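You operate a simulated robot arm through the tools that you are given. There is no shell and no other tool.

You are at the controls of a simulated robot arm. One attempt, no reset.

Task
Move the pouch from the latch box to the low steel frame and clamp it.
Fine: free the orange latch to slide the lid; close the lid and set the latch to HOLD again; the other pouches stay.

It is judged by the outcome, as a careful person would: the job done as asked, and still so three seconds after it is handed in. It fails if anything else is knocked over, pushed out of place, dropped, spilled or broken. A push-on lid holds only when it is set on centred and level and pressed home; a screw cap is set on level and turned clockwise until tight.

Robot
A 6-joint arm with a two-finger parallel gripper, fixed in place. Base frame: the origin is on the floor under the middle of its stand, x ahead of it, y to its left, z up; the work surface is at about z = 0.8. Units: m, rad, N and s.
With the tool pointing down near the work surface it reaches from about 0.28 to 0.68 m from the base axis. Its first joint turns from -2.897 to 2.897 rad. Payload 1.57 kg.
The TCP is the grasp point between the finger pads, 0.03 m short of the fingertips. In the tool frame z runs along the fingers and y along their closing line. Largest opening 0.11 m; finger width 0.024, thickness 0.012; the body of the gripper, 0.048 by 0.112 m, starts 0.078 m behind the TCP.
Orientation is that of the tool frame in the base frame, as a unit quaternion [x, y, z, w]. With the fingers straight down and closing along the base's y, the tool's x points along the base's -x, its y along +y and its z along -z.

Tools
- The arm moves only by the tool send_rows. Its argument "targets" is a list of rows, each a list of 7 numbers: the turn, a rotation vector about the tool's x, y, z in rad, then the shift along the tool's x, y, z in m, then the opening, from 0 (shut) to 1 (fully open). In form: [[wx, wy, wz, dx, dy, dz, gripper], ...]. A call has 1 to 20 rows; each row is the pose to reach, as a shift and turn from the pose commanded when the call began, along the tool's axes at that moment. Each row takes 0.2 s and may step no farther than 0.05 m and 0.15 rad from the row before; otherwise, or with a gripper value out of range, the whole call is refused. Where a pose cannot be reached the arm comes as near as it can. A force on the tool above 40 N (or 10 N above the force at the start of the call, whichever is more), or a blocked arm, ends the call early, and 0.2 s more pass. Each finger travels about 0.108 m/s and halts on what it meets, pressing with about 37 N; the grip force reading is that of the motor and also rises with nothing between the fingers. The clock runs only during rows and for 0.2 s after the last one: add rows that repeat a pose to give the fingers time. The reply holds the time, the measured pose of the TCP, the force on the tool along the base axes, the opening and the grip force, in the units named above and with some noise, with the torque about the TCP (base axes, N m) and any sound that the robot's microphone picked up, and new pictures: "show" is both (left out), scene, wrist or none.
- Cameras (640 x 400 px; columns grow to the right, rows downward): "scene" is fixed at [0.4012, -0.6502, 1.5384]; the picture's right is [1.00, -0.09, 0.00], its down [-0.08, -0.90, -0.44] and it looks along [0.04, 0.44, -0.90] (base axes); focal length 352 px, centre (320, 200). "wrist" rides on the gripper at [0.07, 0.016, -0.141] in the tool frame; the picture's right is [-0.23, 0.97, 0.00], its down [-0.86, -0.20, -0.48] and it looks along [-0.47, -0.11, 0.88] (tool axes); focal length 222 px, centre (320, 200).
- lift_body(by): moves the trunk up (or, below 0, down) by that many m; the arm rides with it, the base frame stays. It gives what a move gives, with no picture.
- locate(camera, pixels): for up to 12 pixels [column, row] of the newest picture of that camera ("zoom" is the newest enlarged one), the place [x, y, z] in the base frame of the surface seen there, good to about 0.002 m. It takes no simulated time.
- zoom(camera, box): a new picture of the part [left, top, right, bottom] of that camera's present view, enlarged. It takes no simulated time.
- close_job(): hands the job in; it is judged then, once.

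Unless the task says otherwise, let go and move clear before handing in.

The tools are called as a command line: name --pt "numbers of a row" for each row, then --argument value for the rest, lists and objects as JSON in quotes. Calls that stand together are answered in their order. send_rows: Moves the arm, as the interface text tells. Its arguments: {"type":"object","properties":{"targets":{"type":"array","items":{"type":"array","items":{"type":"number"}}},"show":{"type":"string","enum":["both","scene","wrist","none"]}},"required":["targets"]} The other tools are called the same way: lift_body (by) moves the trunk up or down; locate (camera, pixels) gives the place of the surface under pixels of a picture; zoom (camera, box) takes an enlarged picture of a part of a camera's view; close_job () hands the job in.

At the start:

```text
t: 0.0
tcp_pos: [0.2805, -0.3339, 1.0872]
tcp_rot: [0.0, 1.0, 0.001, 0.001]
ft_force: [0.3, 0.5, -0.7]
wrist_torque: [-0.01, -0.02, -0.03]
grip_width: 0.11
gripper_force: 0.1
trunk travel left (down, up): [-0.2, 0.39]
```

scene: 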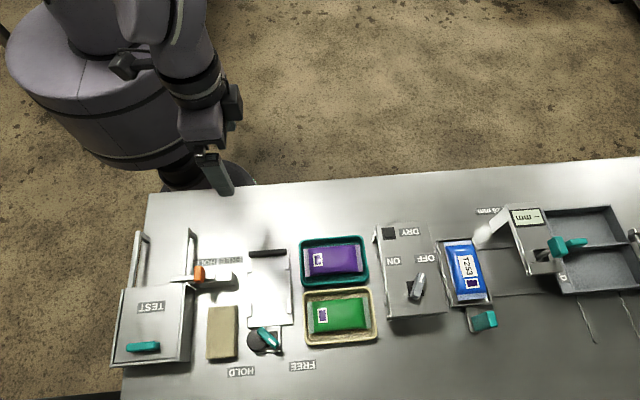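
wrist: 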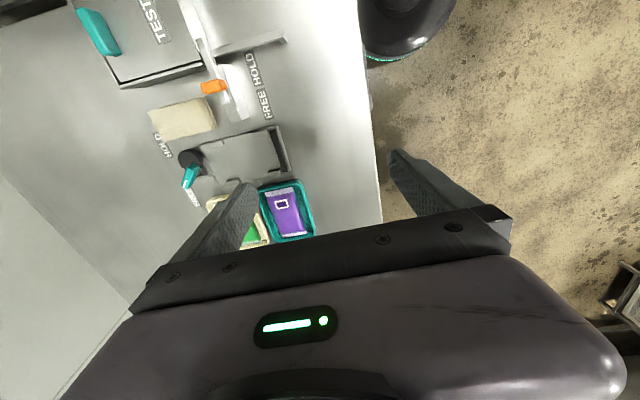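

The scene picture shows a box labelled TEST with a teal-handled lid and an orange latch (about 198,272), a low plate with a teal lever marked HOLD/FREE, pouches in trays, and a clamp device on the right. I'll enlarge these areas before moving.

zoom --camera "scene" --box '[100, 220, 300, 390]'

zoom --camera "scene" --box '[360, 180, 520, 340]'

zoom --camera "scene" --box '[480, 190, 640, 350]'

zoom --camera "wrist" --box '[60, 0, 340, 250]'

```text
2.35 times, centred on (200, 305) of scene
```

zoom: 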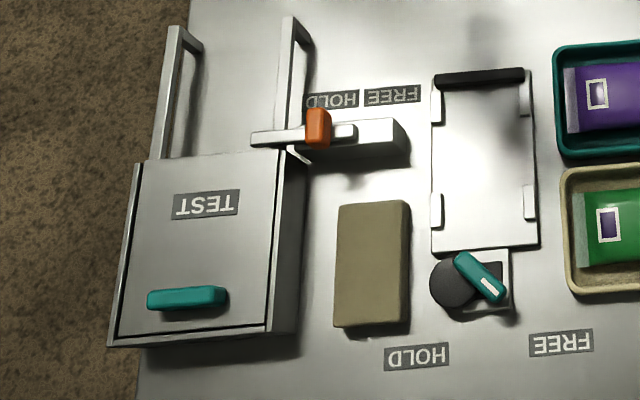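

```text
2.50 times, centred on (440, 260) of scene
```

zoom: 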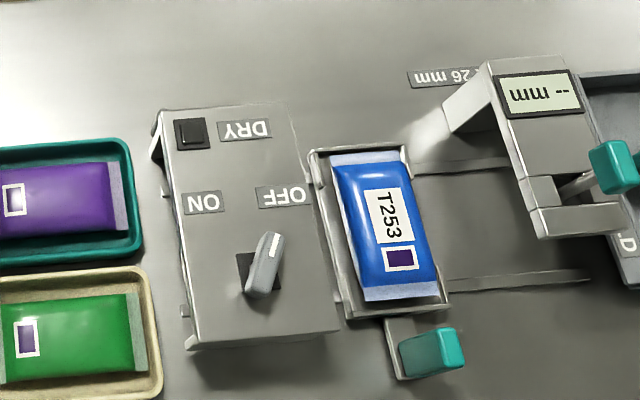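

```text
2.50 times, centred on (560, 270) of scene
```

zoom: 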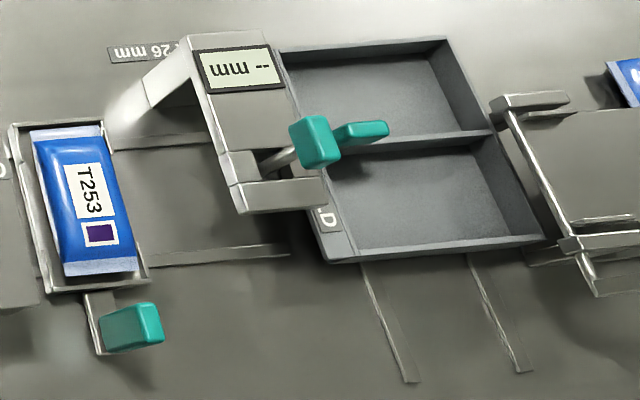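

```text
1.60 times, centred on (200, 125) of wrist
```

zoom: 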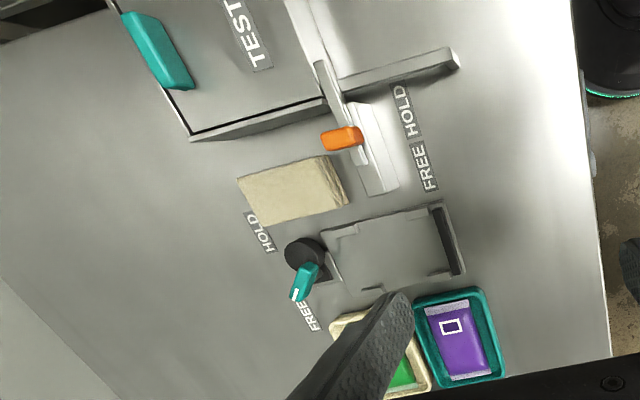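

The TEST box has its lid handle at scene (140,347) and the latch at (198,272). The low frame is the plate around (270,290), with its cam lever in the FREE direction. Next I'll measure the key points.

zoom --camera "scene" --box '[100, 220, 300, 390]'

locate --camera "scene" --pixels '[[198, 270], [141, 347], [150, 308], [183, 352], [188, 290], [192, 232], [140, 236], [225, 275], [216, 330], [267, 253], [268, 290], [250, 340]]'

locate --camera "scene" --pixels '[[266, 337], [278, 348], [240, 371], [302, 365], [250, 322], [290, 322], [250, 258], [287, 254], [330, 260], [335, 315], [200, 390], [160, 200]]'

```text
2.35 times, centred on (200, 305) of scene
```

zoom: 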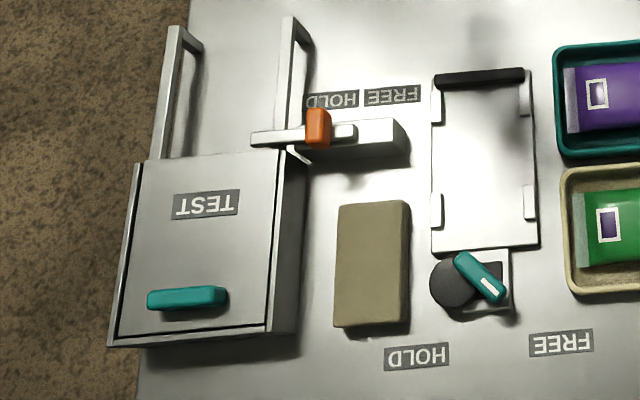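

```text
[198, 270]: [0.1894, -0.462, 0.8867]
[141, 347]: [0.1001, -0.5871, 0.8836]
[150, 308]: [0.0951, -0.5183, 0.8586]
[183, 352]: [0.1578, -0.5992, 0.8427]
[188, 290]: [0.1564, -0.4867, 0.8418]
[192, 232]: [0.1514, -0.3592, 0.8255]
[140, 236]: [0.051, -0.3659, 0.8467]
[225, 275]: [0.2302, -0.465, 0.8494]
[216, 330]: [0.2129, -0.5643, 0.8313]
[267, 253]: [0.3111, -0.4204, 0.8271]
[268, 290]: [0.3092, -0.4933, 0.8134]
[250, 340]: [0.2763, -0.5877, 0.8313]
```

```text
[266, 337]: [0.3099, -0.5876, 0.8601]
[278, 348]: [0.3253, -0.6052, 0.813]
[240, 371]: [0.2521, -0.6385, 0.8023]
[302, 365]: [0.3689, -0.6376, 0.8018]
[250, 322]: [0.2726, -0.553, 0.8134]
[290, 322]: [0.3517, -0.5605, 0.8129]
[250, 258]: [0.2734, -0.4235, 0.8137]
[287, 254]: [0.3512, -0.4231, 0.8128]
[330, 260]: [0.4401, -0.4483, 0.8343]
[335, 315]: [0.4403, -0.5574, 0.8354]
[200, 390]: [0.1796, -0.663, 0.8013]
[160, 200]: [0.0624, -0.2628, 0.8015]
```

Latch knob is near (0.19,-0.46,0.887), lid handle at (0.10,-0.587,0.884), and the frame plate spans x 0.27–0.35, y -0.56 to -0.42. I'll move the wrist camera over this area for a closer look, staying high.

send_rows --pt "0 0 0 0.025 -0.035 0 1" --pt "0 0 0 0.05 -0.07 0 1" --pt "0 0 0 0.075 -0.105 0 1" --pt "0 0 0 0.09 -0.13 0.02 1" --pt "0 0 0 0.09 -0.13 0.02 1"

```text
t: 1.2
tcp_pos: [0.1906, -0.4649, 1.0671]
tcp_rot: [-0.001, 1.0, 0.0, 0.0]
ft_force: [0.8, 0.3, 0.5]
wrist_torque: [0.02, 0.03, 0.01]
grip_width: 0.1102
gripper_force: 0.1
trunk travel left (down, up): [-0.2, 0.39]
```

scene: 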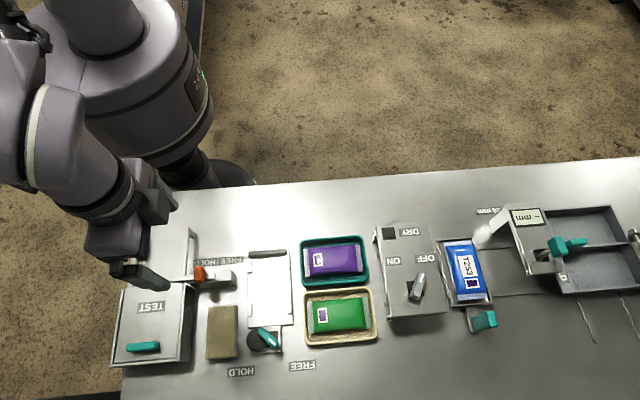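
wrist: 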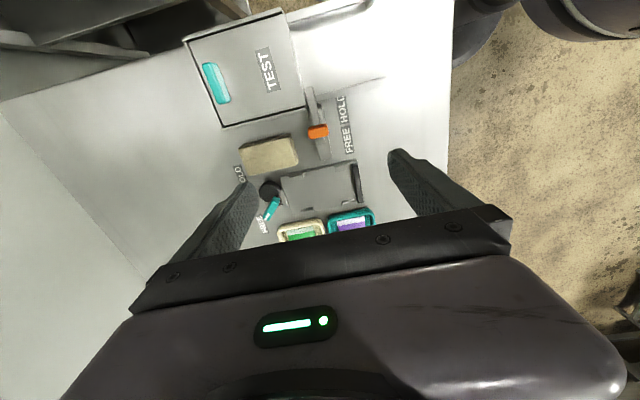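

The wrist view now shows the box (250,65), latch (317,131) and frame with lever (300,190). I'll enlarge it.

zoom --camera "wrist" --box '[180, 10, 380, 135]'

zoom --camera "wrist" --box '[225, 110, 385, 240]'

zoom --camera "scene" --box '[190, 230, 300, 380]'

zoom --camera "scene" --box '[160, 240, 250, 300]'

```text
3.20 times, centred on (280, 72) of wrist
```

zoom: 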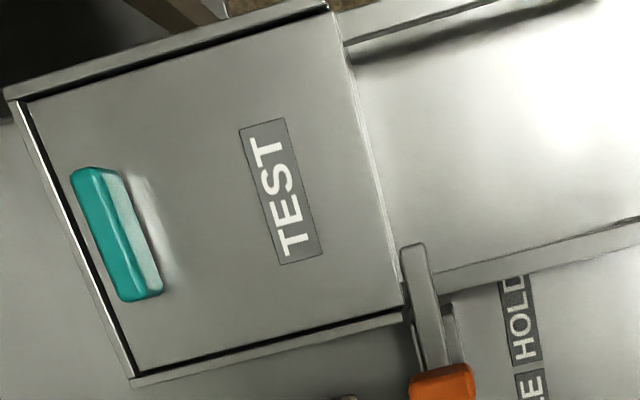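

```text
3.08 times, centred on (305, 175) of wrist
```

zoom: 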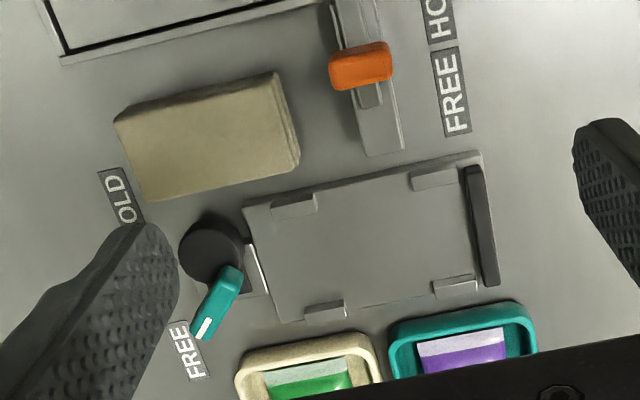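

```text
2.67 times, centred on (245, 305) of scene
```

zoom: 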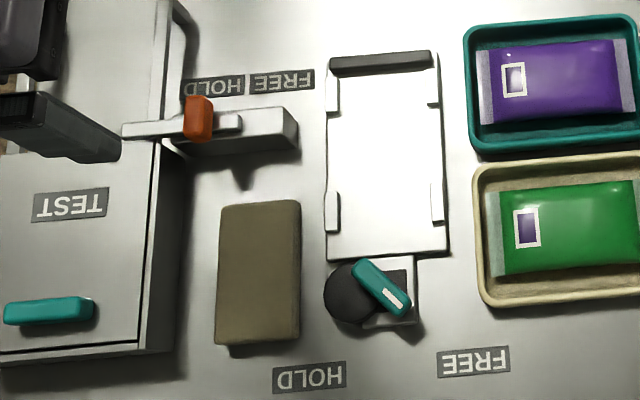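

```text
6.67 times, centred on (205, 270) of scene
```

zoom: 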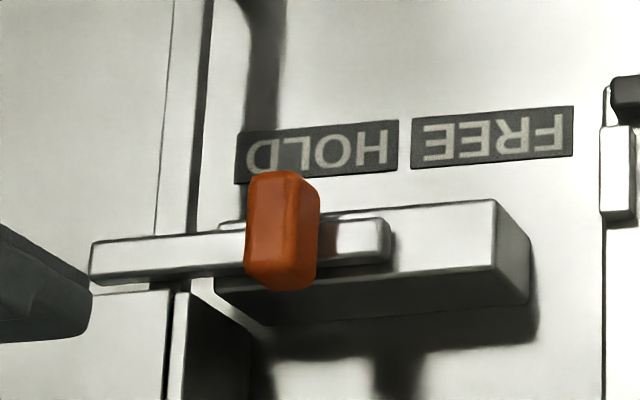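

The cam lever by the frame swings between FREE (lower right) and HOLD (lower left), with a black stop bar at the frame's far end. I'll measure the latch precisely in the enlarged picture.

locate --camera "zoom" --pixels '[[270, 178], [262, 190], [308, 195], [262, 230], [310, 230], [280, 275], [120, 255], [100, 275], [350, 225], [470, 215], [495, 205], [380, 265]]'

locate --camera "zoom" --pixels '[[320, 145], [490, 135], [230, 300], [350, 300], [510, 280], [190, 240], [320, 200], [288, 186], [285, 290], [390, 225], [400, 240], [150, 285]]'

```text
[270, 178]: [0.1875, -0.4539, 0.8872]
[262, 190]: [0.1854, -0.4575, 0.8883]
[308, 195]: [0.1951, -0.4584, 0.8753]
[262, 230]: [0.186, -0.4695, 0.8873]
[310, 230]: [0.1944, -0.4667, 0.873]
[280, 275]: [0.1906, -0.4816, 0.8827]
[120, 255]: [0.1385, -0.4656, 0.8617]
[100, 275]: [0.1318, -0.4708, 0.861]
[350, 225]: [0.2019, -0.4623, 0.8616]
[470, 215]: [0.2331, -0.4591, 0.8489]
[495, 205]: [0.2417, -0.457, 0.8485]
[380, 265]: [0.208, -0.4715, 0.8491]
```

```text
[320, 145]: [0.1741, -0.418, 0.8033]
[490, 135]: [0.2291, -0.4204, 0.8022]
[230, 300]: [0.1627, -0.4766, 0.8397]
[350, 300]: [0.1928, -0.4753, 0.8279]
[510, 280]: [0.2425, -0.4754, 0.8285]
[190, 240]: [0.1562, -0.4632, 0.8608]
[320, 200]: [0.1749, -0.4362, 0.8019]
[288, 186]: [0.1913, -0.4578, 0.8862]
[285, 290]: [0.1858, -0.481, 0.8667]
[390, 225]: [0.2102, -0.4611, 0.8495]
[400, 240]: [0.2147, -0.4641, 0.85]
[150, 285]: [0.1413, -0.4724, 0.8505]
```

The latch knob spans x 0.183–0.197, y -0.481 to -0.454, z 0.861–0.887, and its bar tip (x 0.13) overlaps the lid. I'll come straight down with the fingers on either side of it in y.

send_rows --pt "0 0 0 0.001 -0.002 0.045 0.65" --pt "0 0 0 0.001 -0.0026 0.09 0.6" --pt "0 0 0 0.001 -0.0026 0.13 0.6" --pt "0 0 0 0.001 -0.0026 0.16 0.6" --pt "0 0 0 0.001 -0.0026 0.177 0.6" --pt "0 0 0 0.001 -0.0026 0.177 0.6"

```text
t: 2.6
tcp_pos: [0.1892, -0.4667, 0.8906]
tcp_rot: [0.001, 1.0, 0.0, 0.0]
ft_force: [-0.6, -0.1, 0.5]
wrist_torque: [-0.04, -0.01, -0.02]
grip_width: 0.0659
gripper_force: 0.0
trunk travel left (down, up): [-0.2, 0.39]
```

scene: 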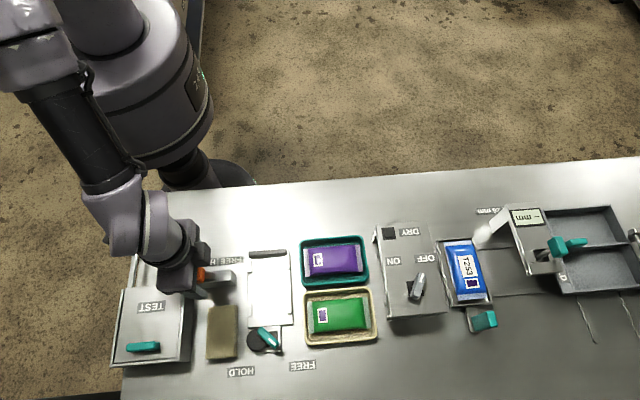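
wrist: 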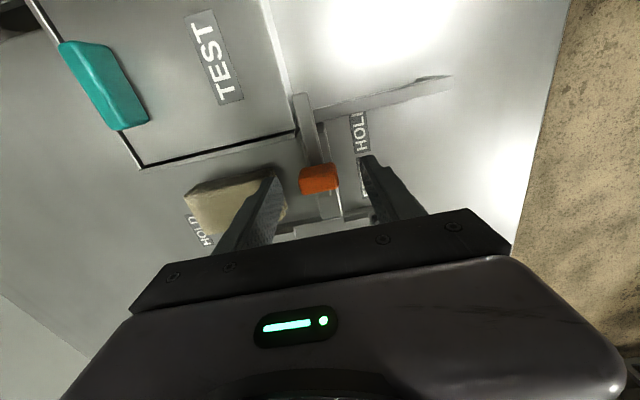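

The orange knob (320,178) sits between the open fingers with no contact force. I'll close on it.

send_rows --pt "0 0 0 0 0 0 0.35" --pt "0 0 0 0 0 0 0.1" --pt "0 0 0 0 0 0 0.1" --pt "0 0 0 0 0 0 0.1" --show "wrist"

```text
t: 3.6
tcp_pos: [0.1914, -0.4654, 0.89]
tcp_rot: [0.0, 1.0, 0.0, -0.001]
ft_force: [0.4, -1.9, -0.4]
wrist_torque: [-0.04, 0.03, -0.01]
grip_width: 0.0296
gripper_force: 39.2
trunk travel left (down, up): [-0.2, 0.39]
```

wrist: 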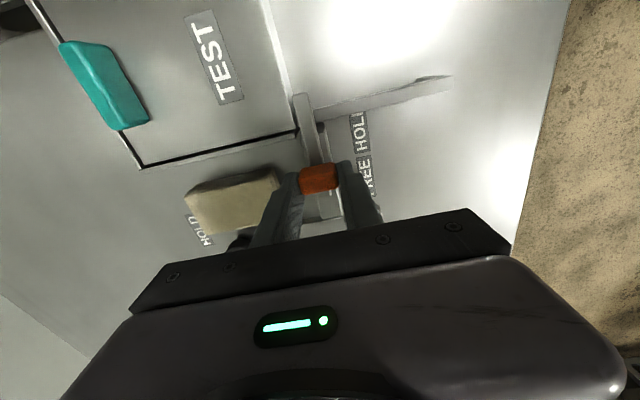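

The knob is held at 0.0296 m width. I'll slide it toward FREE (+x) gently.

send_rows --pt "0 0 0 -0.006 0 0 0.1" --pt "0 0 0 -0.012 0 0 0.1" --pt "0 0 0 -0.018 0 0 0.1" --pt "0 0 0 -0.024 0 0 0.1" --pt "0 0 0 -0.03 0 0 0.1"

```text
t: 4.8
tcp_pos: [0.2201, -0.4662, 0.8903]
tcp_rot: [0.001, 1.0, 0.0, 0.0]
ft_force: [0.9, -2.4, 10.6]
wrist_torque: [-0.04, -0.11, 0.03]
grip_width: 0.0295
gripper_force: 39.0
trunk travel left (down, up): [-0.2, 0.39]
```

scene: 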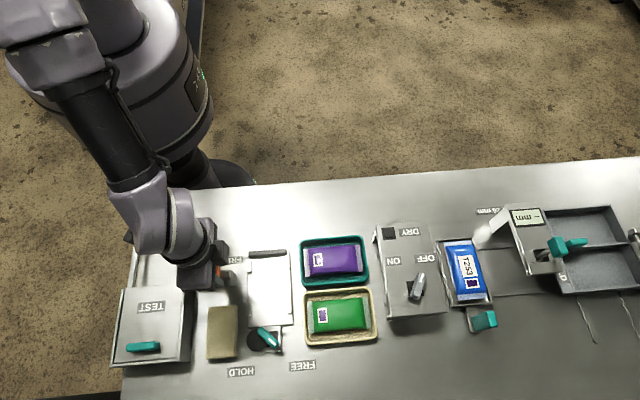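
wrist: 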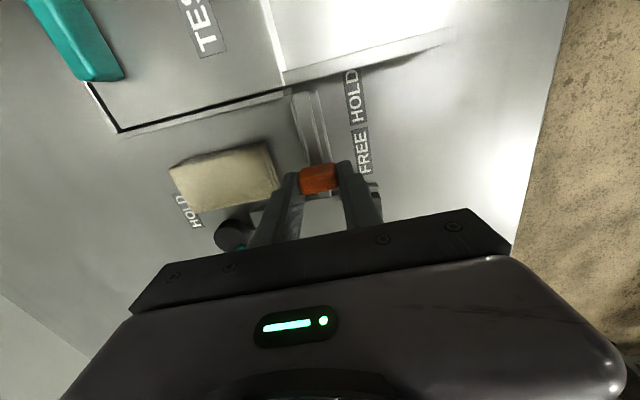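

The bar slid about 30 mm and its tip now sits near the box edge (300,95). I'll continue a little further in small steps until it meets its stop.

send_rows --pt "0 0 0 -0.004 0 0 0.1" --pt "0 0 0 -0.008 0 0 0.1" --pt "0 0 0 -0.011 0 0 0.1" --pt "0 0 0 -0.011 0 0 0.1"

```text
t: 5.8
tcp_pos: [0.2267, -0.4662, 0.8898]
tcp_rot: [0.0, 1.0, 0.0, 0.001]
ft_force: [-32.8, 0.3, 4.3]
wrist_torque: [-0.05, 0.65, 0.04]
grip_width: 0.0297
gripper_force: 39.2
trunk travel left (down, up): [-0.2, 0.39]
```

scene: 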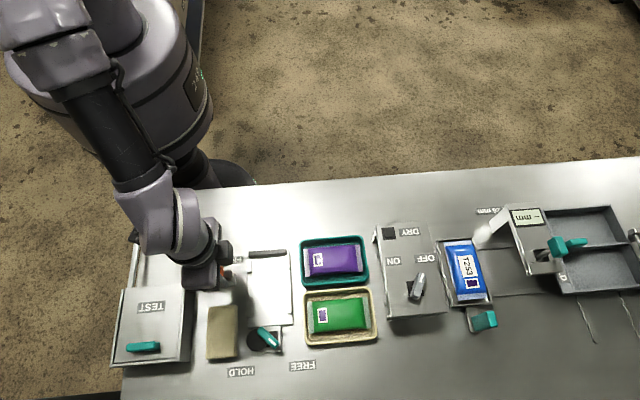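
wrist: 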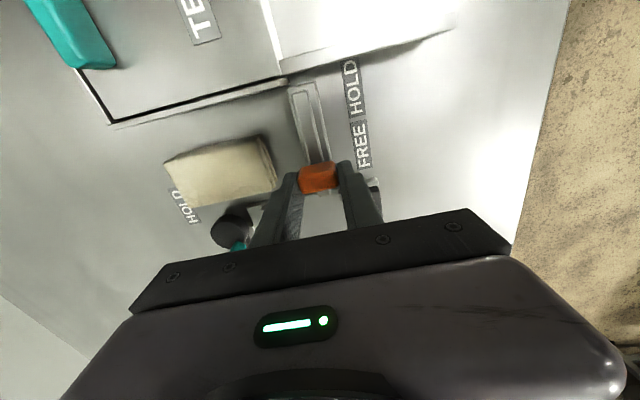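

The knob reached its end stop at x≈0.227 (force -33 N along x), which is FREE. I'll ease the load, open, and lift clear.

send_rows --pt "0 0 0 0.003 0 0 0.1" --pt "0 0 0 0.003 0 0 0.35" --pt "0 0 0 0.003 0 0 0.6" --pt "0 0 0 0.003 0 -0.02 0.6" --pt "0 0 0 0.003 0 -0.06 0.6" --pt "0 0 0 0.003 0 -0.1 0.6"

```text
t: 7.2
tcp_pos: [0.226, -0.4654, 0.9898]
tcp_rot: [0.0, 1.0, 0.001, 0.0]
ft_force: [0.8, 0.4, 0.5]
wrist_torque: [0.0, 0.0, -0.01]
grip_width: 0.0661
gripper_force: 0.1
trunk travel left (down, up): [-0.2, 0.39]
```

scene: 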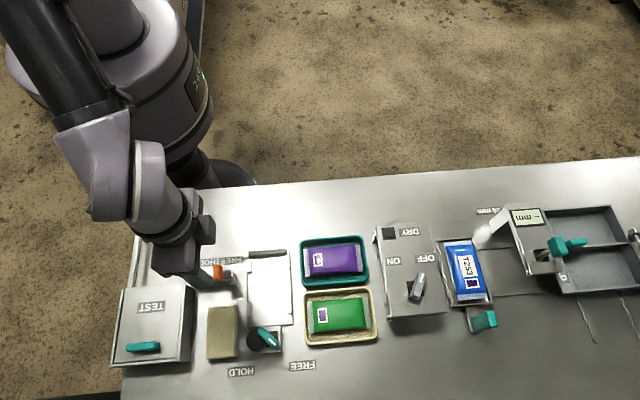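
wrist: 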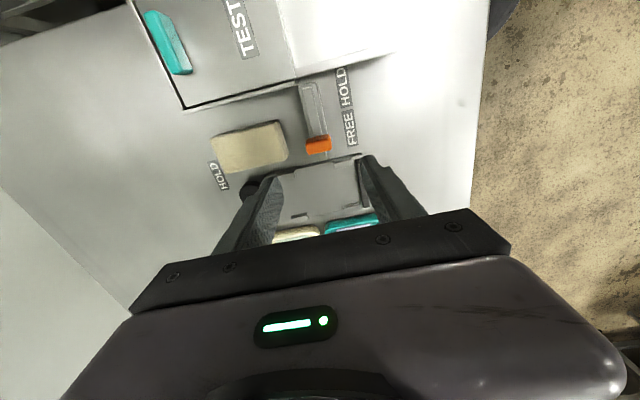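

The latch is in FREE (orange knob at wrist (318,144)) and the hand is clear. I'll check the latch bar tip and measure the lid handle.

zoom --camera "scene" --box '[105, 270, 245, 370]'

zoom --camera "wrist" --box '[130, 0, 350, 160]'

```text
4.00 times, centred on (175, 320) of scene
```

zoom: 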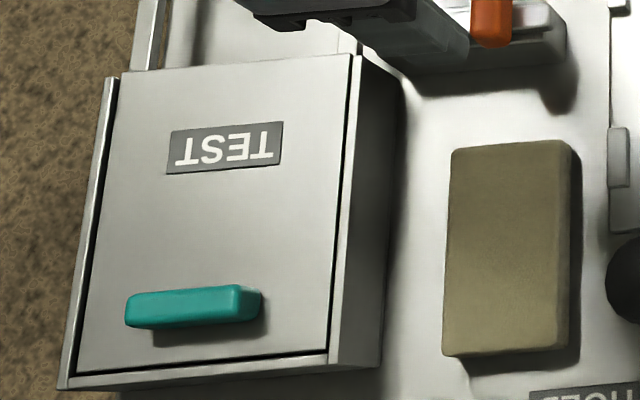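

```text
2.50 times, centred on (240, 80) of wrist
```

zoom: 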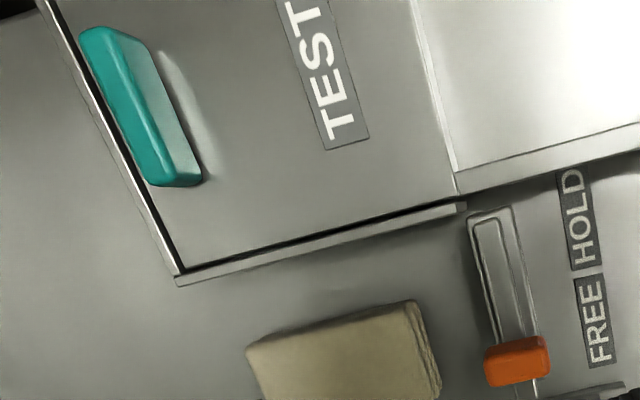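

locate --camera "zoom" --pixels '[[95, 40], [160, 170], [185, 175], [115, 40], [150, 100], [480, 225], [495, 300], [515, 350], [460, 205], [180, 270], [440, 100], [170, 60]]'

locate --camera "scene" --pixels '[[138, 345], [167, 343], [137, 350], [168, 346], [150, 343], [150, 350], [125, 358], [190, 286], [136, 288], [122, 364], [130, 287], [195, 290]]'

```text
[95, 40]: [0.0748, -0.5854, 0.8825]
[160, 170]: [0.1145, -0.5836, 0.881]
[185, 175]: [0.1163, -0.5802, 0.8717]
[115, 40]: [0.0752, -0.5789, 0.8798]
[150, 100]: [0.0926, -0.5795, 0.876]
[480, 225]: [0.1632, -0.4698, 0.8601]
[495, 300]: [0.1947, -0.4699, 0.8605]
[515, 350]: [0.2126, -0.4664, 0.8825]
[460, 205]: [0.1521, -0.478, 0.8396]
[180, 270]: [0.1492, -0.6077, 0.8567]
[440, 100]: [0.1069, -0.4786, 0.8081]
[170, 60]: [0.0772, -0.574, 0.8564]
```

```text
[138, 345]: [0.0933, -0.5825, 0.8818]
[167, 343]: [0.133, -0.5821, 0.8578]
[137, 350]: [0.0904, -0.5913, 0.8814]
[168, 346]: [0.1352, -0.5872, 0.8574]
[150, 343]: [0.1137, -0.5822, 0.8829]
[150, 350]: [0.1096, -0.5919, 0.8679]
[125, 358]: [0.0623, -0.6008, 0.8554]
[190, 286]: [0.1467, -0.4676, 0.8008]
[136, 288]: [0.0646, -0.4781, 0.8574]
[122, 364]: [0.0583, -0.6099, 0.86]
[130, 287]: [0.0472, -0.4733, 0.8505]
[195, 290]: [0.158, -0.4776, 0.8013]
```

The bar tip is now at x≈0.163, clear of the lid edge (0.150). The lid handle spans x 0.073–0.118, y -0.592 to -0.579, top z 0.883, so I'll go over it and lower with the fingers straddling it.

send_rows --pt "0 0 0 0.0325 -0.03 0 0.6" --pt "0 0 0 0.065 -0.06 0 0.55" --pt "0 0 0 0.0975 -0.09 0 0.5" --pt "0 0 0 0.13 -0.1195 0 0.45" --pt "0 0 0 0.13 -0.1195 0.04 0.45" --pt "0 0 0 0.13 -0.1195 0.07 0.45" --pt "0 0 0 0.13 -0.1195 0.07 0.45"

```text
t: 8.8
tcp_pos: [0.0973, -0.5857, 0.9193]
tcp_rot: [0.0, 1.0, 0.0, 0.0]
ft_force: [0.5, -0.5, -0.1]
wrist_torque: [0.01, -0.01, 0.0]
grip_width: 0.0494
gripper_force: 0.0
trunk travel left (down, up): [-0.2, 0.39]
```

scene: 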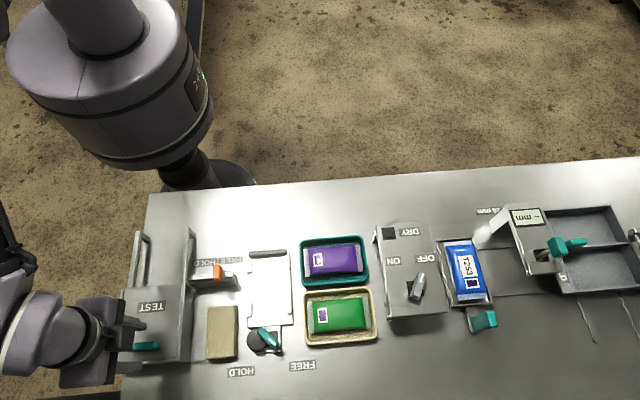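
wrist: 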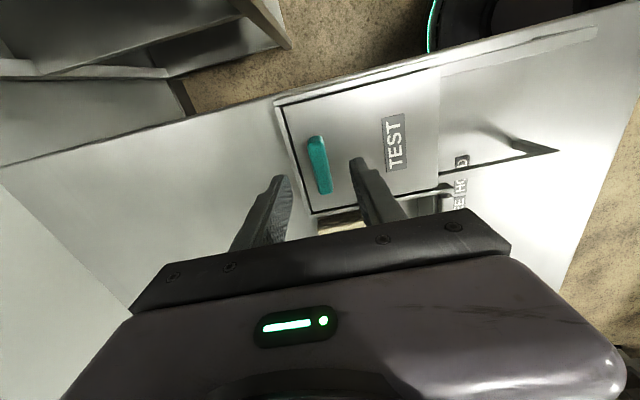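

The fingers straddle the teal handle (319,165) in y. I'll lower 27 mm and close.

send_rows --pt "0 0 0 0.001 0 0.015 0.45" --pt "0 0 0 0.001 0 0.026 0.45" --pt "0 0 0 0.001 0 0.026 0.3" --pt "0 0 0 0.001 0 0.026 0.05" --pt "0 0 0 0.001 0 0.026 0.05" --pt "0 0 0 0.001 0 0.026 0.05"

```text
t: 10.2
tcp_pos: [0.0967, -0.5841, 0.8925]
tcp_rot: [0.0, 1.0, -0.001, 0.0]
ft_force: [0.3, 4.2, -1.8]
wrist_torque: [0.09, -0.23, -0.01]
grip_width: 0.0139
gripper_force: 31.0
trunk travel left (down, up): [-0.2, 0.39]
```

scene: 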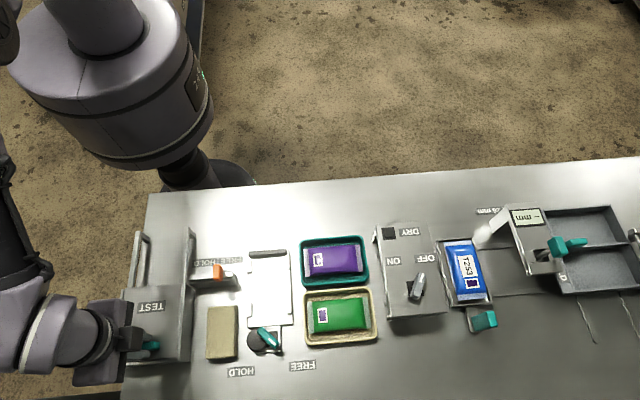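
wrist: 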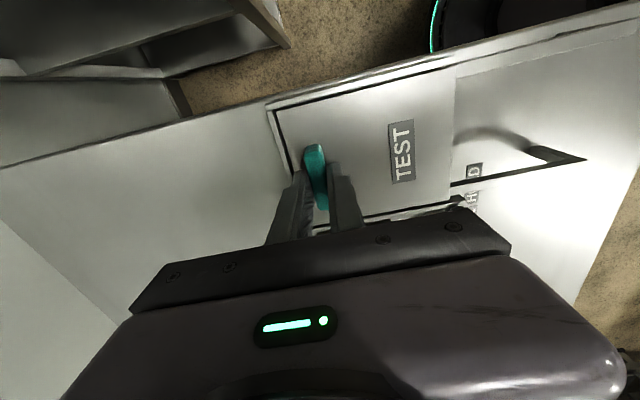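

The handle is gripped (width 0.0139). I'll slide the lid toward +y a little first and watch the side force.

send_rows --pt "0 0 0 0 0.008 0 0.05" --pt "0 0 0 0 0.016 0 0.05" --pt "0 0 0 0 0.025 0 0.05"

```text
t: 11.0
tcp_pos: [0.0966, -0.5597, 0.8924]
tcp_rot: [0.0, 1.0, 0.001, 0.0]
ft_force: [-4.5, 0.4, -5.2]
wrist_torque: [-0.15, 0.76, 0.01]
grip_width: 0.014
gripper_force: 30.0
trunk travel left (down, up): [-0.2, 0.39]
```

scene: 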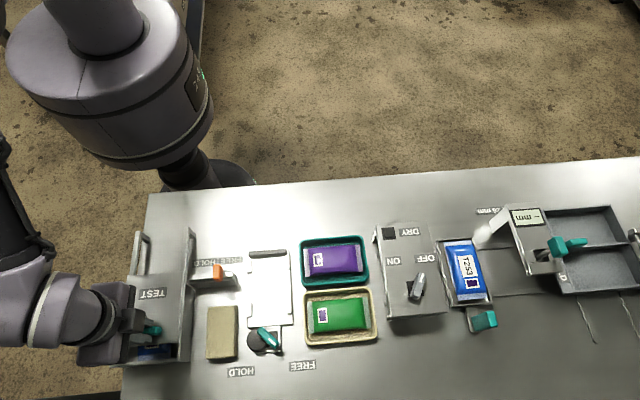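
wrist: 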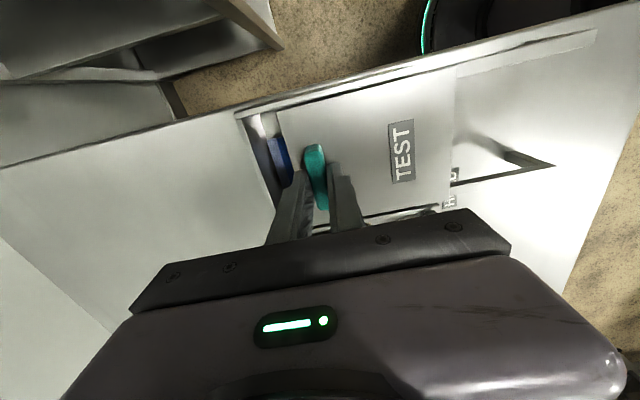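

The lid is sliding and a blue pouch is showing inside (280,160). The rails drift slightly to -x, so I'll follow that line while opening further.

send_rows --pt "0 0 0 0.0015 0.015 0 0.05" --pt "0 0 0 0.002 0.03 0 0.05" --pt "0 0 0 0.0025 0.045 0 0.05" --pt "0 0 0 0.003 0.06 0 0.05" --pt "0 0 0 0.0035 0.075 0 0.05" --pt "0 0 0 0.004 0.085 0 0.05"

```text
t: 12.4
tcp_pos: [0.0937, -0.4756, 0.8937]
tcp_rot: [0.001, 1.0, -0.001, -0.001]
ft_force: [32.3, 0.4, -3.1]
wrist_torque: [0.07, -0.63, 0.0]
grip_width: 0.0139
gripper_force: 30.8
trunk travel left (down, up): [-0.2, 0.39]
```

scene: 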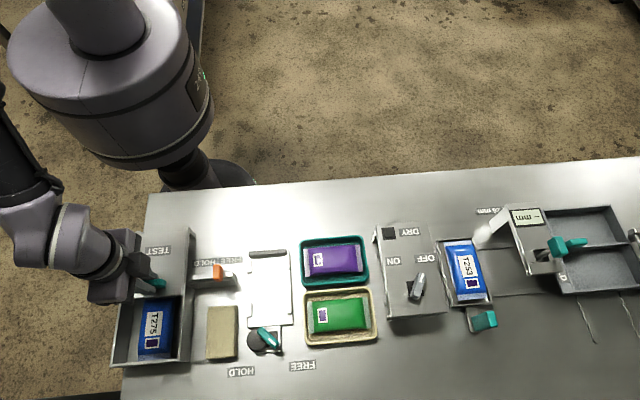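
wrist: 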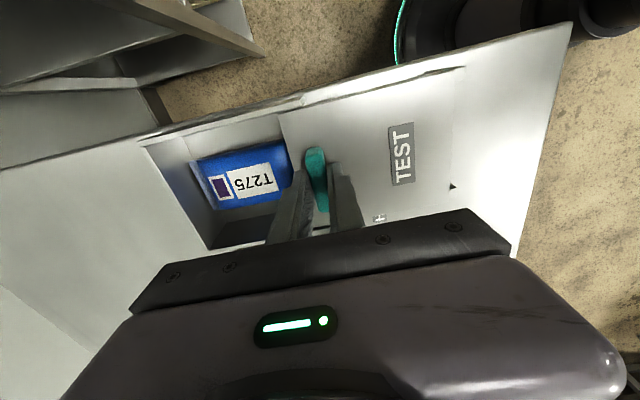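

The lid has moved 109 mm and the pouch T275 is visible, but I over-corrected sideways (+32 N in x). I'll relieve that, then open a few more millimetres.

send_rows --pt "0 0 0 -0.0025 0 0 0.05" --pt "0 0 0 -0.003 0.004 0 0.05" --pt "0 0 0 -0.003 0.008 0 0.05" --pt "0 0 0 -0.003 0.012 0 0.05"

```text
t: 13.4
tcp_pos: [0.0944, -0.4648, 0.8942]
tcp_rot: [0.0, 1.0, -0.001, 0.0]
ft_force: [-5.6, -11.7, 10.4]
wrist_torque: [-0.08, 0.96, -0.06]
grip_width: 0.0141
gripper_force: 30.6
trunk travel left (down, up): [-0.2, 0.39]
```

scene: 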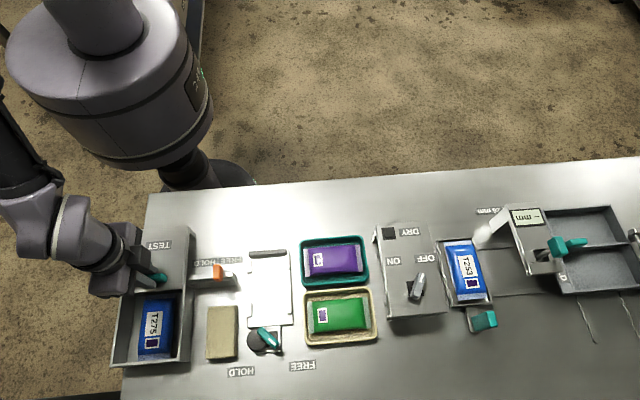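
wrist: 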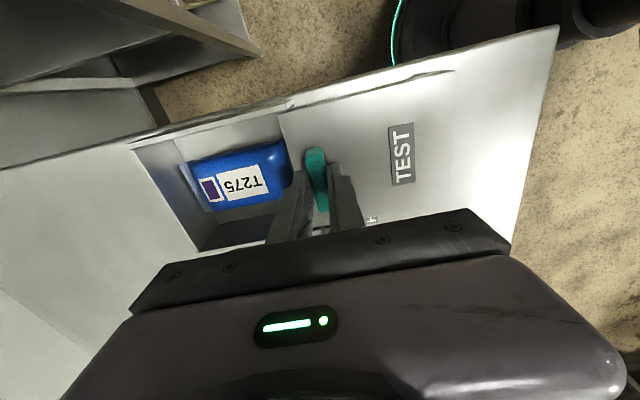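

The lid is near its end stop (y force -12 N), leaving the pouch exposed. I'll release the handle and rise to look into the box.

send_rows --pt "0 0 0 0.0005 -0.001 0 0.05" --pt "0 0 0 0.0005 -0.001 0 0.2" --pt "0 0 0 0.0005 -0.001 0 0.4" --pt "0 0 0 0.0005 -0.001 -0.03 0.45" --pt "0 0 0 0.0005 -0.001 -0.075 0.45" --pt "0 0 0 0.0005 -0.03 -0.11 0.45" --pt "0 0 0 0.0005 -0.03 -0.11 0.45"

```text
t: 15.0
tcp_pos: [0.096, -0.4936, 1.0015]
tcp_rot: [-0.001, 1.0, 0.0, 0.0]
ft_force: [0.5, -0.3, 0.1]
wrist_torque: [-0.02, -0.03, -0.01]
grip_width: 0.0493
gripper_force: 0.1
trunk travel left (down, up): [-0.2, 0.39]
```

scene: 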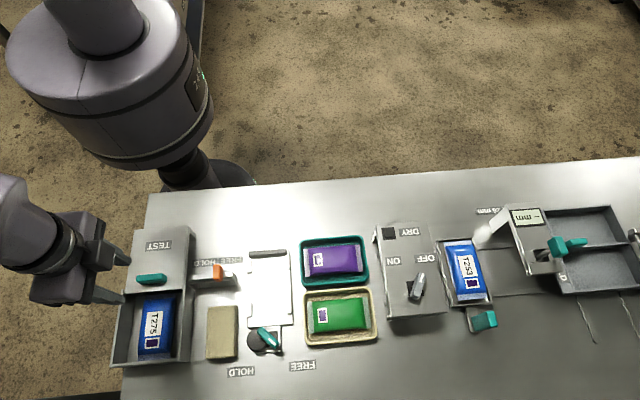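
wrist: 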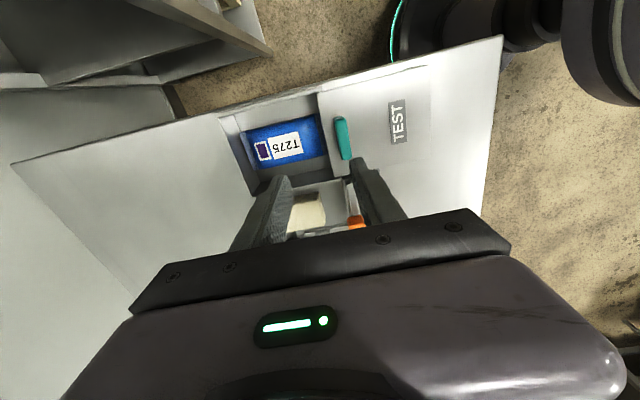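

The lid is open and pouch T275 lies in the box at wrist (285,145). I'll enlarge it from both cameras to measure it.

zoom --camera "scene" --box '[105, 270, 205, 375]'

zoom --camera "wrist" --box '[210, 75, 370, 195]'

```text
3.81 times, centred on (155, 322) of scene
```

zoom: 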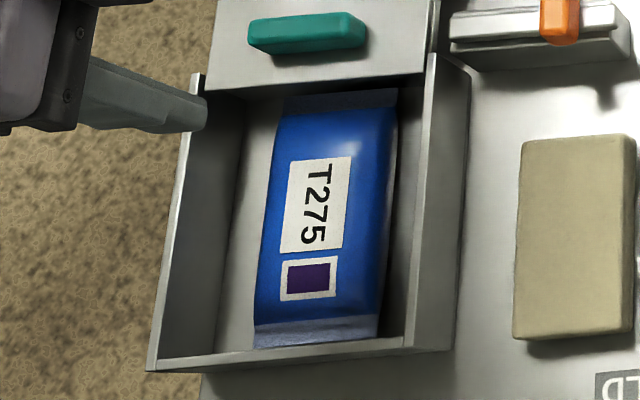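

```text
3.33 times, centred on (290, 135) of wrist
```

zoom: 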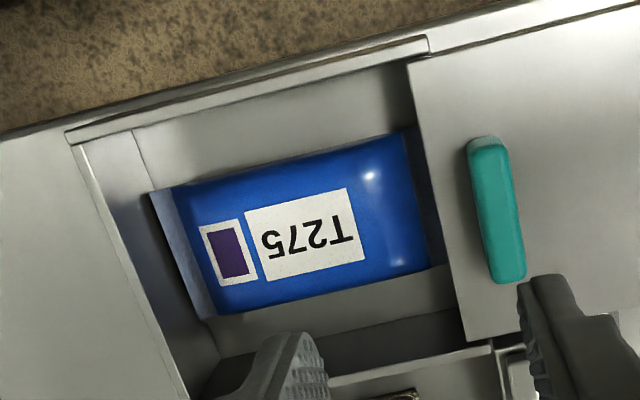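

locate --camera "zoom" --pixels '[[155, 195], [205, 315], [185, 190], [218, 305], [400, 135], [435, 260], [300, 165], [330, 290], [310, 235], [275, 235], [380, 230], [170, 230]]'

locate --camera "zoom" --pixels '[[150, 140], [300, 120], [380, 300], [420, 100], [440, 320], [480, 345], [70, 130], [250, 330], [200, 350], [420, 160], [445, 265], [120, 200]]'

locate --camera "scene" --pixels '[[149, 298], [171, 297], [144, 310], [170, 310], [141, 340], [169, 340], [141, 355], [167, 352], [133, 330], [177, 330], [190, 310], [150, 362]]'

```text
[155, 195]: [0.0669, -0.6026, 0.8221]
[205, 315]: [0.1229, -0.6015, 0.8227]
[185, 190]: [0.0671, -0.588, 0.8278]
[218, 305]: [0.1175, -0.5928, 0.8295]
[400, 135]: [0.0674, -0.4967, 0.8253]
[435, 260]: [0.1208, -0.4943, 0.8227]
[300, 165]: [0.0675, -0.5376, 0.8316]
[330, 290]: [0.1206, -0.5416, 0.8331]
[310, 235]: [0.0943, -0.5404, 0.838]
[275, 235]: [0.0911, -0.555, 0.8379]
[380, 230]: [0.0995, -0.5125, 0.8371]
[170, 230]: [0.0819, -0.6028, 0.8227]
```

```text
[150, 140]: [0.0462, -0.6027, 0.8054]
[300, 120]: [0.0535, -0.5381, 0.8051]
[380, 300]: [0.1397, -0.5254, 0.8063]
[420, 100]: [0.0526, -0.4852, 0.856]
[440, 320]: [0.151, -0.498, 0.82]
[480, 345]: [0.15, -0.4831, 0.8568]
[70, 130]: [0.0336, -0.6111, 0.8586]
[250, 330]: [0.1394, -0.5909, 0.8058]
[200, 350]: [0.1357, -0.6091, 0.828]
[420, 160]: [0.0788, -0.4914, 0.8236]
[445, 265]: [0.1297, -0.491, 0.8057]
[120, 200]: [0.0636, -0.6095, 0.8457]
```

```text
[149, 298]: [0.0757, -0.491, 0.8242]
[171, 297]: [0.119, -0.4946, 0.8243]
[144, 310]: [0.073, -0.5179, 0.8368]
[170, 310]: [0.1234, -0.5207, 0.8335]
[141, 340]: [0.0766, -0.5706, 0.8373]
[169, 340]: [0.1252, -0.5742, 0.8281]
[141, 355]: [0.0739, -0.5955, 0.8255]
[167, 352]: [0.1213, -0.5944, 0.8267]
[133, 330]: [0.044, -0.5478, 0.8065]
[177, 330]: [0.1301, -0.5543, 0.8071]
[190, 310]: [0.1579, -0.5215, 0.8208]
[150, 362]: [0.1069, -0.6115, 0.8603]
```

Pouch T275 spans x 0.067–0.123, y -0.603 to -0.49, with its top at 0.838 and the box floor at 0.806. I need the fingers closing along x, so I'll turn the tool 90° while staying high above the box.

send_rows --pt "0 0 0.143 0 -0.005 0 0.5" --pt "0 0 0.286 0 -0.01 0 0.55" --pt "0 0 0.428 0 -0.015 0 0.6" --pt "0 0 0.571 0 -0.02 0 0.65" --pt "0 0 0.714 0 -0.025 0 0.65" --pt "0 0 0.857 0 -0.03 0 0.65" --pt "0 0 1.0 0 -0.035 0 0.65" --pt "0 0 1.142 0 -0.04 0 0.65" --pt "0 0 1.285 0 -0.045 0 0.65" --pt "0 0 1.428 0 -0.05 0 0.65" --pt "0 0 1.5708 0.001 -0.0525 0 0.65" --pt "0 0 1.5708 0.001 -0.0525 0 0.65"

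zoom --camera "scene" --box '[235, 235, 305, 365]'

```text
t: 17.6
tcp_pos: [0.0934, -0.5453, 1.0031]
tcp_rot: [0.708, 0.707, 0.0, 0.0]
ft_force: [0.9, -0.4, -0.4]
wrist_torque: [0.04, 0.0, 0.0]
grip_width: 0.0714
gripper_force: 0.0
trunk travel left (down, up): [-0.2, 0.39]
```

scene: 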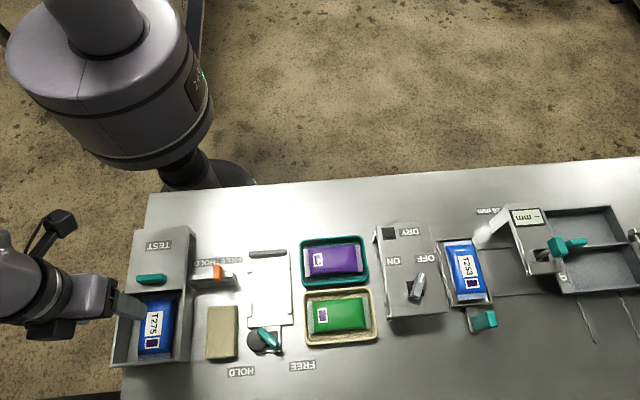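
wrist: 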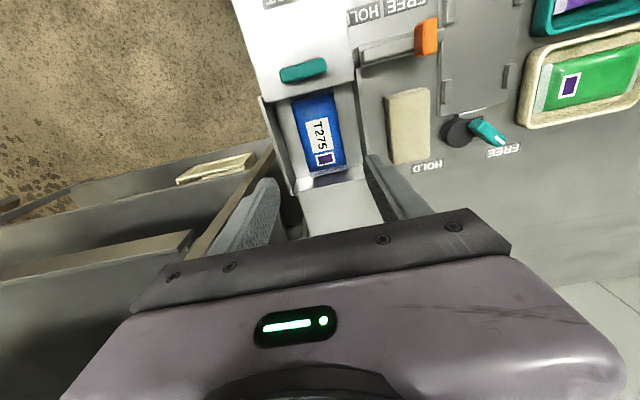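

```text
3.08 times, centred on (270, 300) of scene
```

zoom: 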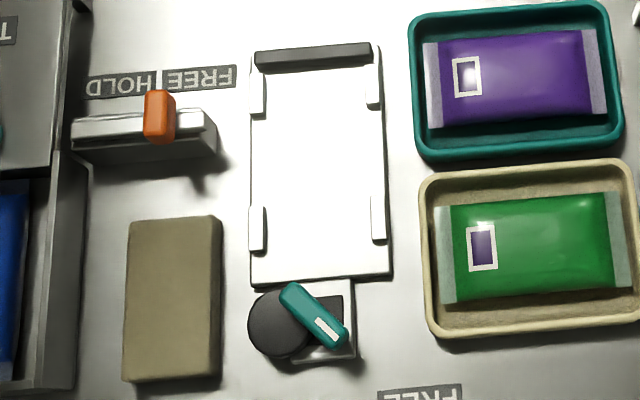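

Orientation is now tool x along +y. I'll measure the frame details in the enlarged scene picture: tabs, stop bar and cam.

locate --camera "zoom" --pixels '[[258, 85], [264, 112], [373, 90], [366, 105], [258, 215], [265, 248], [377, 205], [371, 238], [315, 50], [315, 65], [254, 280], [390, 272]]'

locate --camera "zoom" --pixels '[[280, 320], [260, 310], [275, 350], [250, 325], [290, 292], [312, 318], [335, 340], [330, 290], [345, 330], [300, 290], [320, 352], [345, 355]]'

locate --camera "zoom" --pixels '[[266, 80], [366, 80], [267, 160], [370, 160], [267, 230], [370, 220], [260, 55], [370, 48], [320, 275], [256, 110], [380, 70], [310, 180]]'

```text
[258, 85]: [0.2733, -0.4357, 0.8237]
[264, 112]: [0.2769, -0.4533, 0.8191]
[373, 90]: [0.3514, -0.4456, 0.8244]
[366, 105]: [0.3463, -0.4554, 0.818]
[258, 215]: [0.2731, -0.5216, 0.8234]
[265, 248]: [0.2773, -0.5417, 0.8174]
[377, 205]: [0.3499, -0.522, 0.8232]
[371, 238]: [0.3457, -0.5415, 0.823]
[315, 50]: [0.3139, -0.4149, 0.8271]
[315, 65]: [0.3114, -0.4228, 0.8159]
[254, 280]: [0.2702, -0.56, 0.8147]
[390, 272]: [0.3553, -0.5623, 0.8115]
```

```text
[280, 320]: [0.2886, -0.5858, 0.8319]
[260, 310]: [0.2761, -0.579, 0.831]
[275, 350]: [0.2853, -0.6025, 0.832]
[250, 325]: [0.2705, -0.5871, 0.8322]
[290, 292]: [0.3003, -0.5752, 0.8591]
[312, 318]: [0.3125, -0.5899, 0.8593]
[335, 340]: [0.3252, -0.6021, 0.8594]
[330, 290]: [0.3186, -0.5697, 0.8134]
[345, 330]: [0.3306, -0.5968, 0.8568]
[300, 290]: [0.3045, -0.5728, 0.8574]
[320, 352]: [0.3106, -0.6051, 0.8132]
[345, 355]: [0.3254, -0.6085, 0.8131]
```

```text
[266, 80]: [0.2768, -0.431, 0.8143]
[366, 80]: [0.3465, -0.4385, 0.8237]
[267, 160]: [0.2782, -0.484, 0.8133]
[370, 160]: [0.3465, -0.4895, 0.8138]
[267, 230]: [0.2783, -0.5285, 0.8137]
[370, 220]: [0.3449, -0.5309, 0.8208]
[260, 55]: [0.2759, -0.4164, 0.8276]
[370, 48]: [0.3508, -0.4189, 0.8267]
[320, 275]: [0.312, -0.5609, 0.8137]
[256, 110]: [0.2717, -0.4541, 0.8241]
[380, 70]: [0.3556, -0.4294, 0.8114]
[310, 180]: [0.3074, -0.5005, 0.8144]
```

The frame's guide tabs have inner faces at x 0.277 and 0.346 (centre ≈0.3115) and the stop bar face is at y≈-0.4225. The cam pivots near (0.312,-0.588). Now I'll descend around the pouch with an opening of ~0.071.

send_rows --pt "0 0 0 0 0.0012 0.045 0.65" --pt "0 0 0 0 0.0012 0.09 0.65" --pt "0 0 0 0 0.0012 0.12 0.65" --pt "0 0 0 0 0.0012 0.12 0.65"

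```text
t: 18.6
tcp_pos: [0.0939, -0.5447, 0.8855]
tcp_rot: [0.708, 0.706, 0.0, 0.001]
ft_force: [-0.5, 0.3, 0.1]
wrist_torque: [0.0, -0.03, -0.03]
grip_width: 0.0714
gripper_force: 0.1
trunk travel left (down, up): [-0.2, 0.39]
```

scene: 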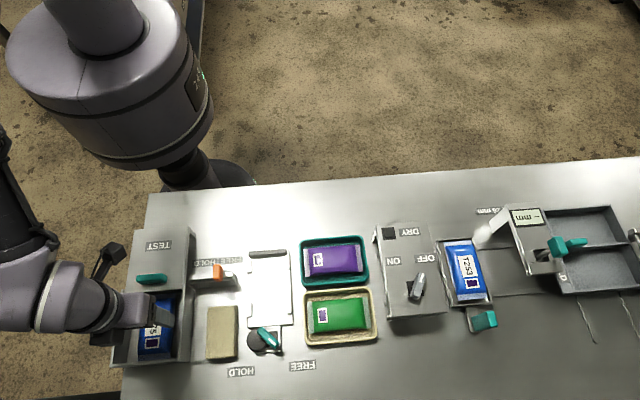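
wrist: 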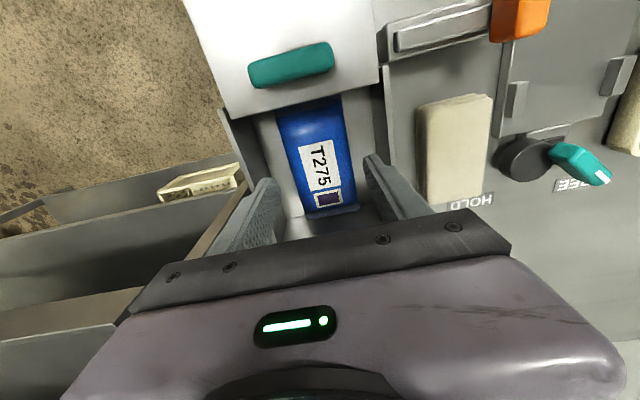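

The fingers are just above box level on both sides of the pouch. Before going in, I'll check fingertip positions against the walls.

zoom --camera "wrist" --box '[210, 90, 430, 240]'

locate --camera "wrist" --pixels '[[268, 182], [278, 200], [376, 158], [368, 175], [230, 120], [250, 160], [382, 95], [385, 150], [282, 120], [300, 205], [352, 130], [358, 190]]'

```text
2.67 times, centred on (320, 165) of wrist
```

zoom: 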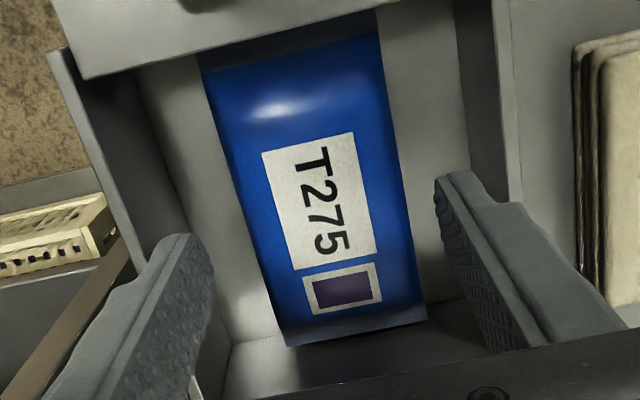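

```text
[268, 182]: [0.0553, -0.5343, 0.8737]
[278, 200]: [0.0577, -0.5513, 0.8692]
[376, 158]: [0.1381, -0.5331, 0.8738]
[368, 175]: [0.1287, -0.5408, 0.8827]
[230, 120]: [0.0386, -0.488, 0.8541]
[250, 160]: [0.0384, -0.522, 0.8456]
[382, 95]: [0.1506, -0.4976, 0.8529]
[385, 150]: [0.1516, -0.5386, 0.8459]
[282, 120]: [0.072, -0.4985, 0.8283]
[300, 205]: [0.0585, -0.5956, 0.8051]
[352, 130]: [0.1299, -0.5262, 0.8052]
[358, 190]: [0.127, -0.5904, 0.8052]
```

Interior walls are at x 0.0385 and 0.151. Finger faces are at 0.058 and 0.129 with the pouch between them, so there's clearance both sides; I'll shift +1.5 mm, descend and close.

send_rows --pt "0 0 0 0 0.0015 0.015 0.65" --pt "0 0 0 0 0.0015 0.03 0.65" --pt "0 0 0 0 0.0015 0.043 0.65" --pt "0 0 0 0 0.0015 0.043 0.55" --pt "0 0 0 0 0.0015 0.043 0.45" --pt "0 0 0 0 0.0015 0.043 0.4" --pt "0 0 0 0 0.0015 0.043 0.4"

```text
t: 20.2
tcp_pos: [0.0953, -0.5471, 0.8408]
tcp_rot: [0.707, 0.708, 0.0, 0.0]
ft_force: [-1.0, -0.4, -0.8]
wrist_torque: [0.01, 0.05, -0.02]
grip_width: 0.0589
gripper_force: 36.9
trunk travel left (down, up): [-0.2, 0.39]
```

scene: 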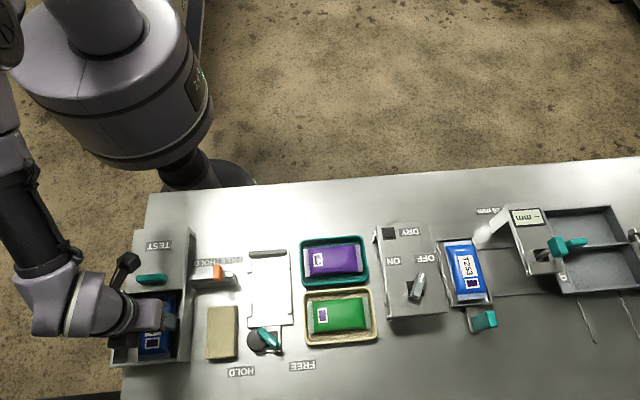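
wrist: 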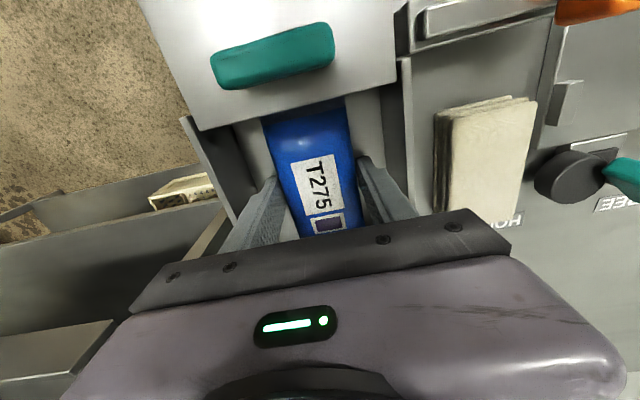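

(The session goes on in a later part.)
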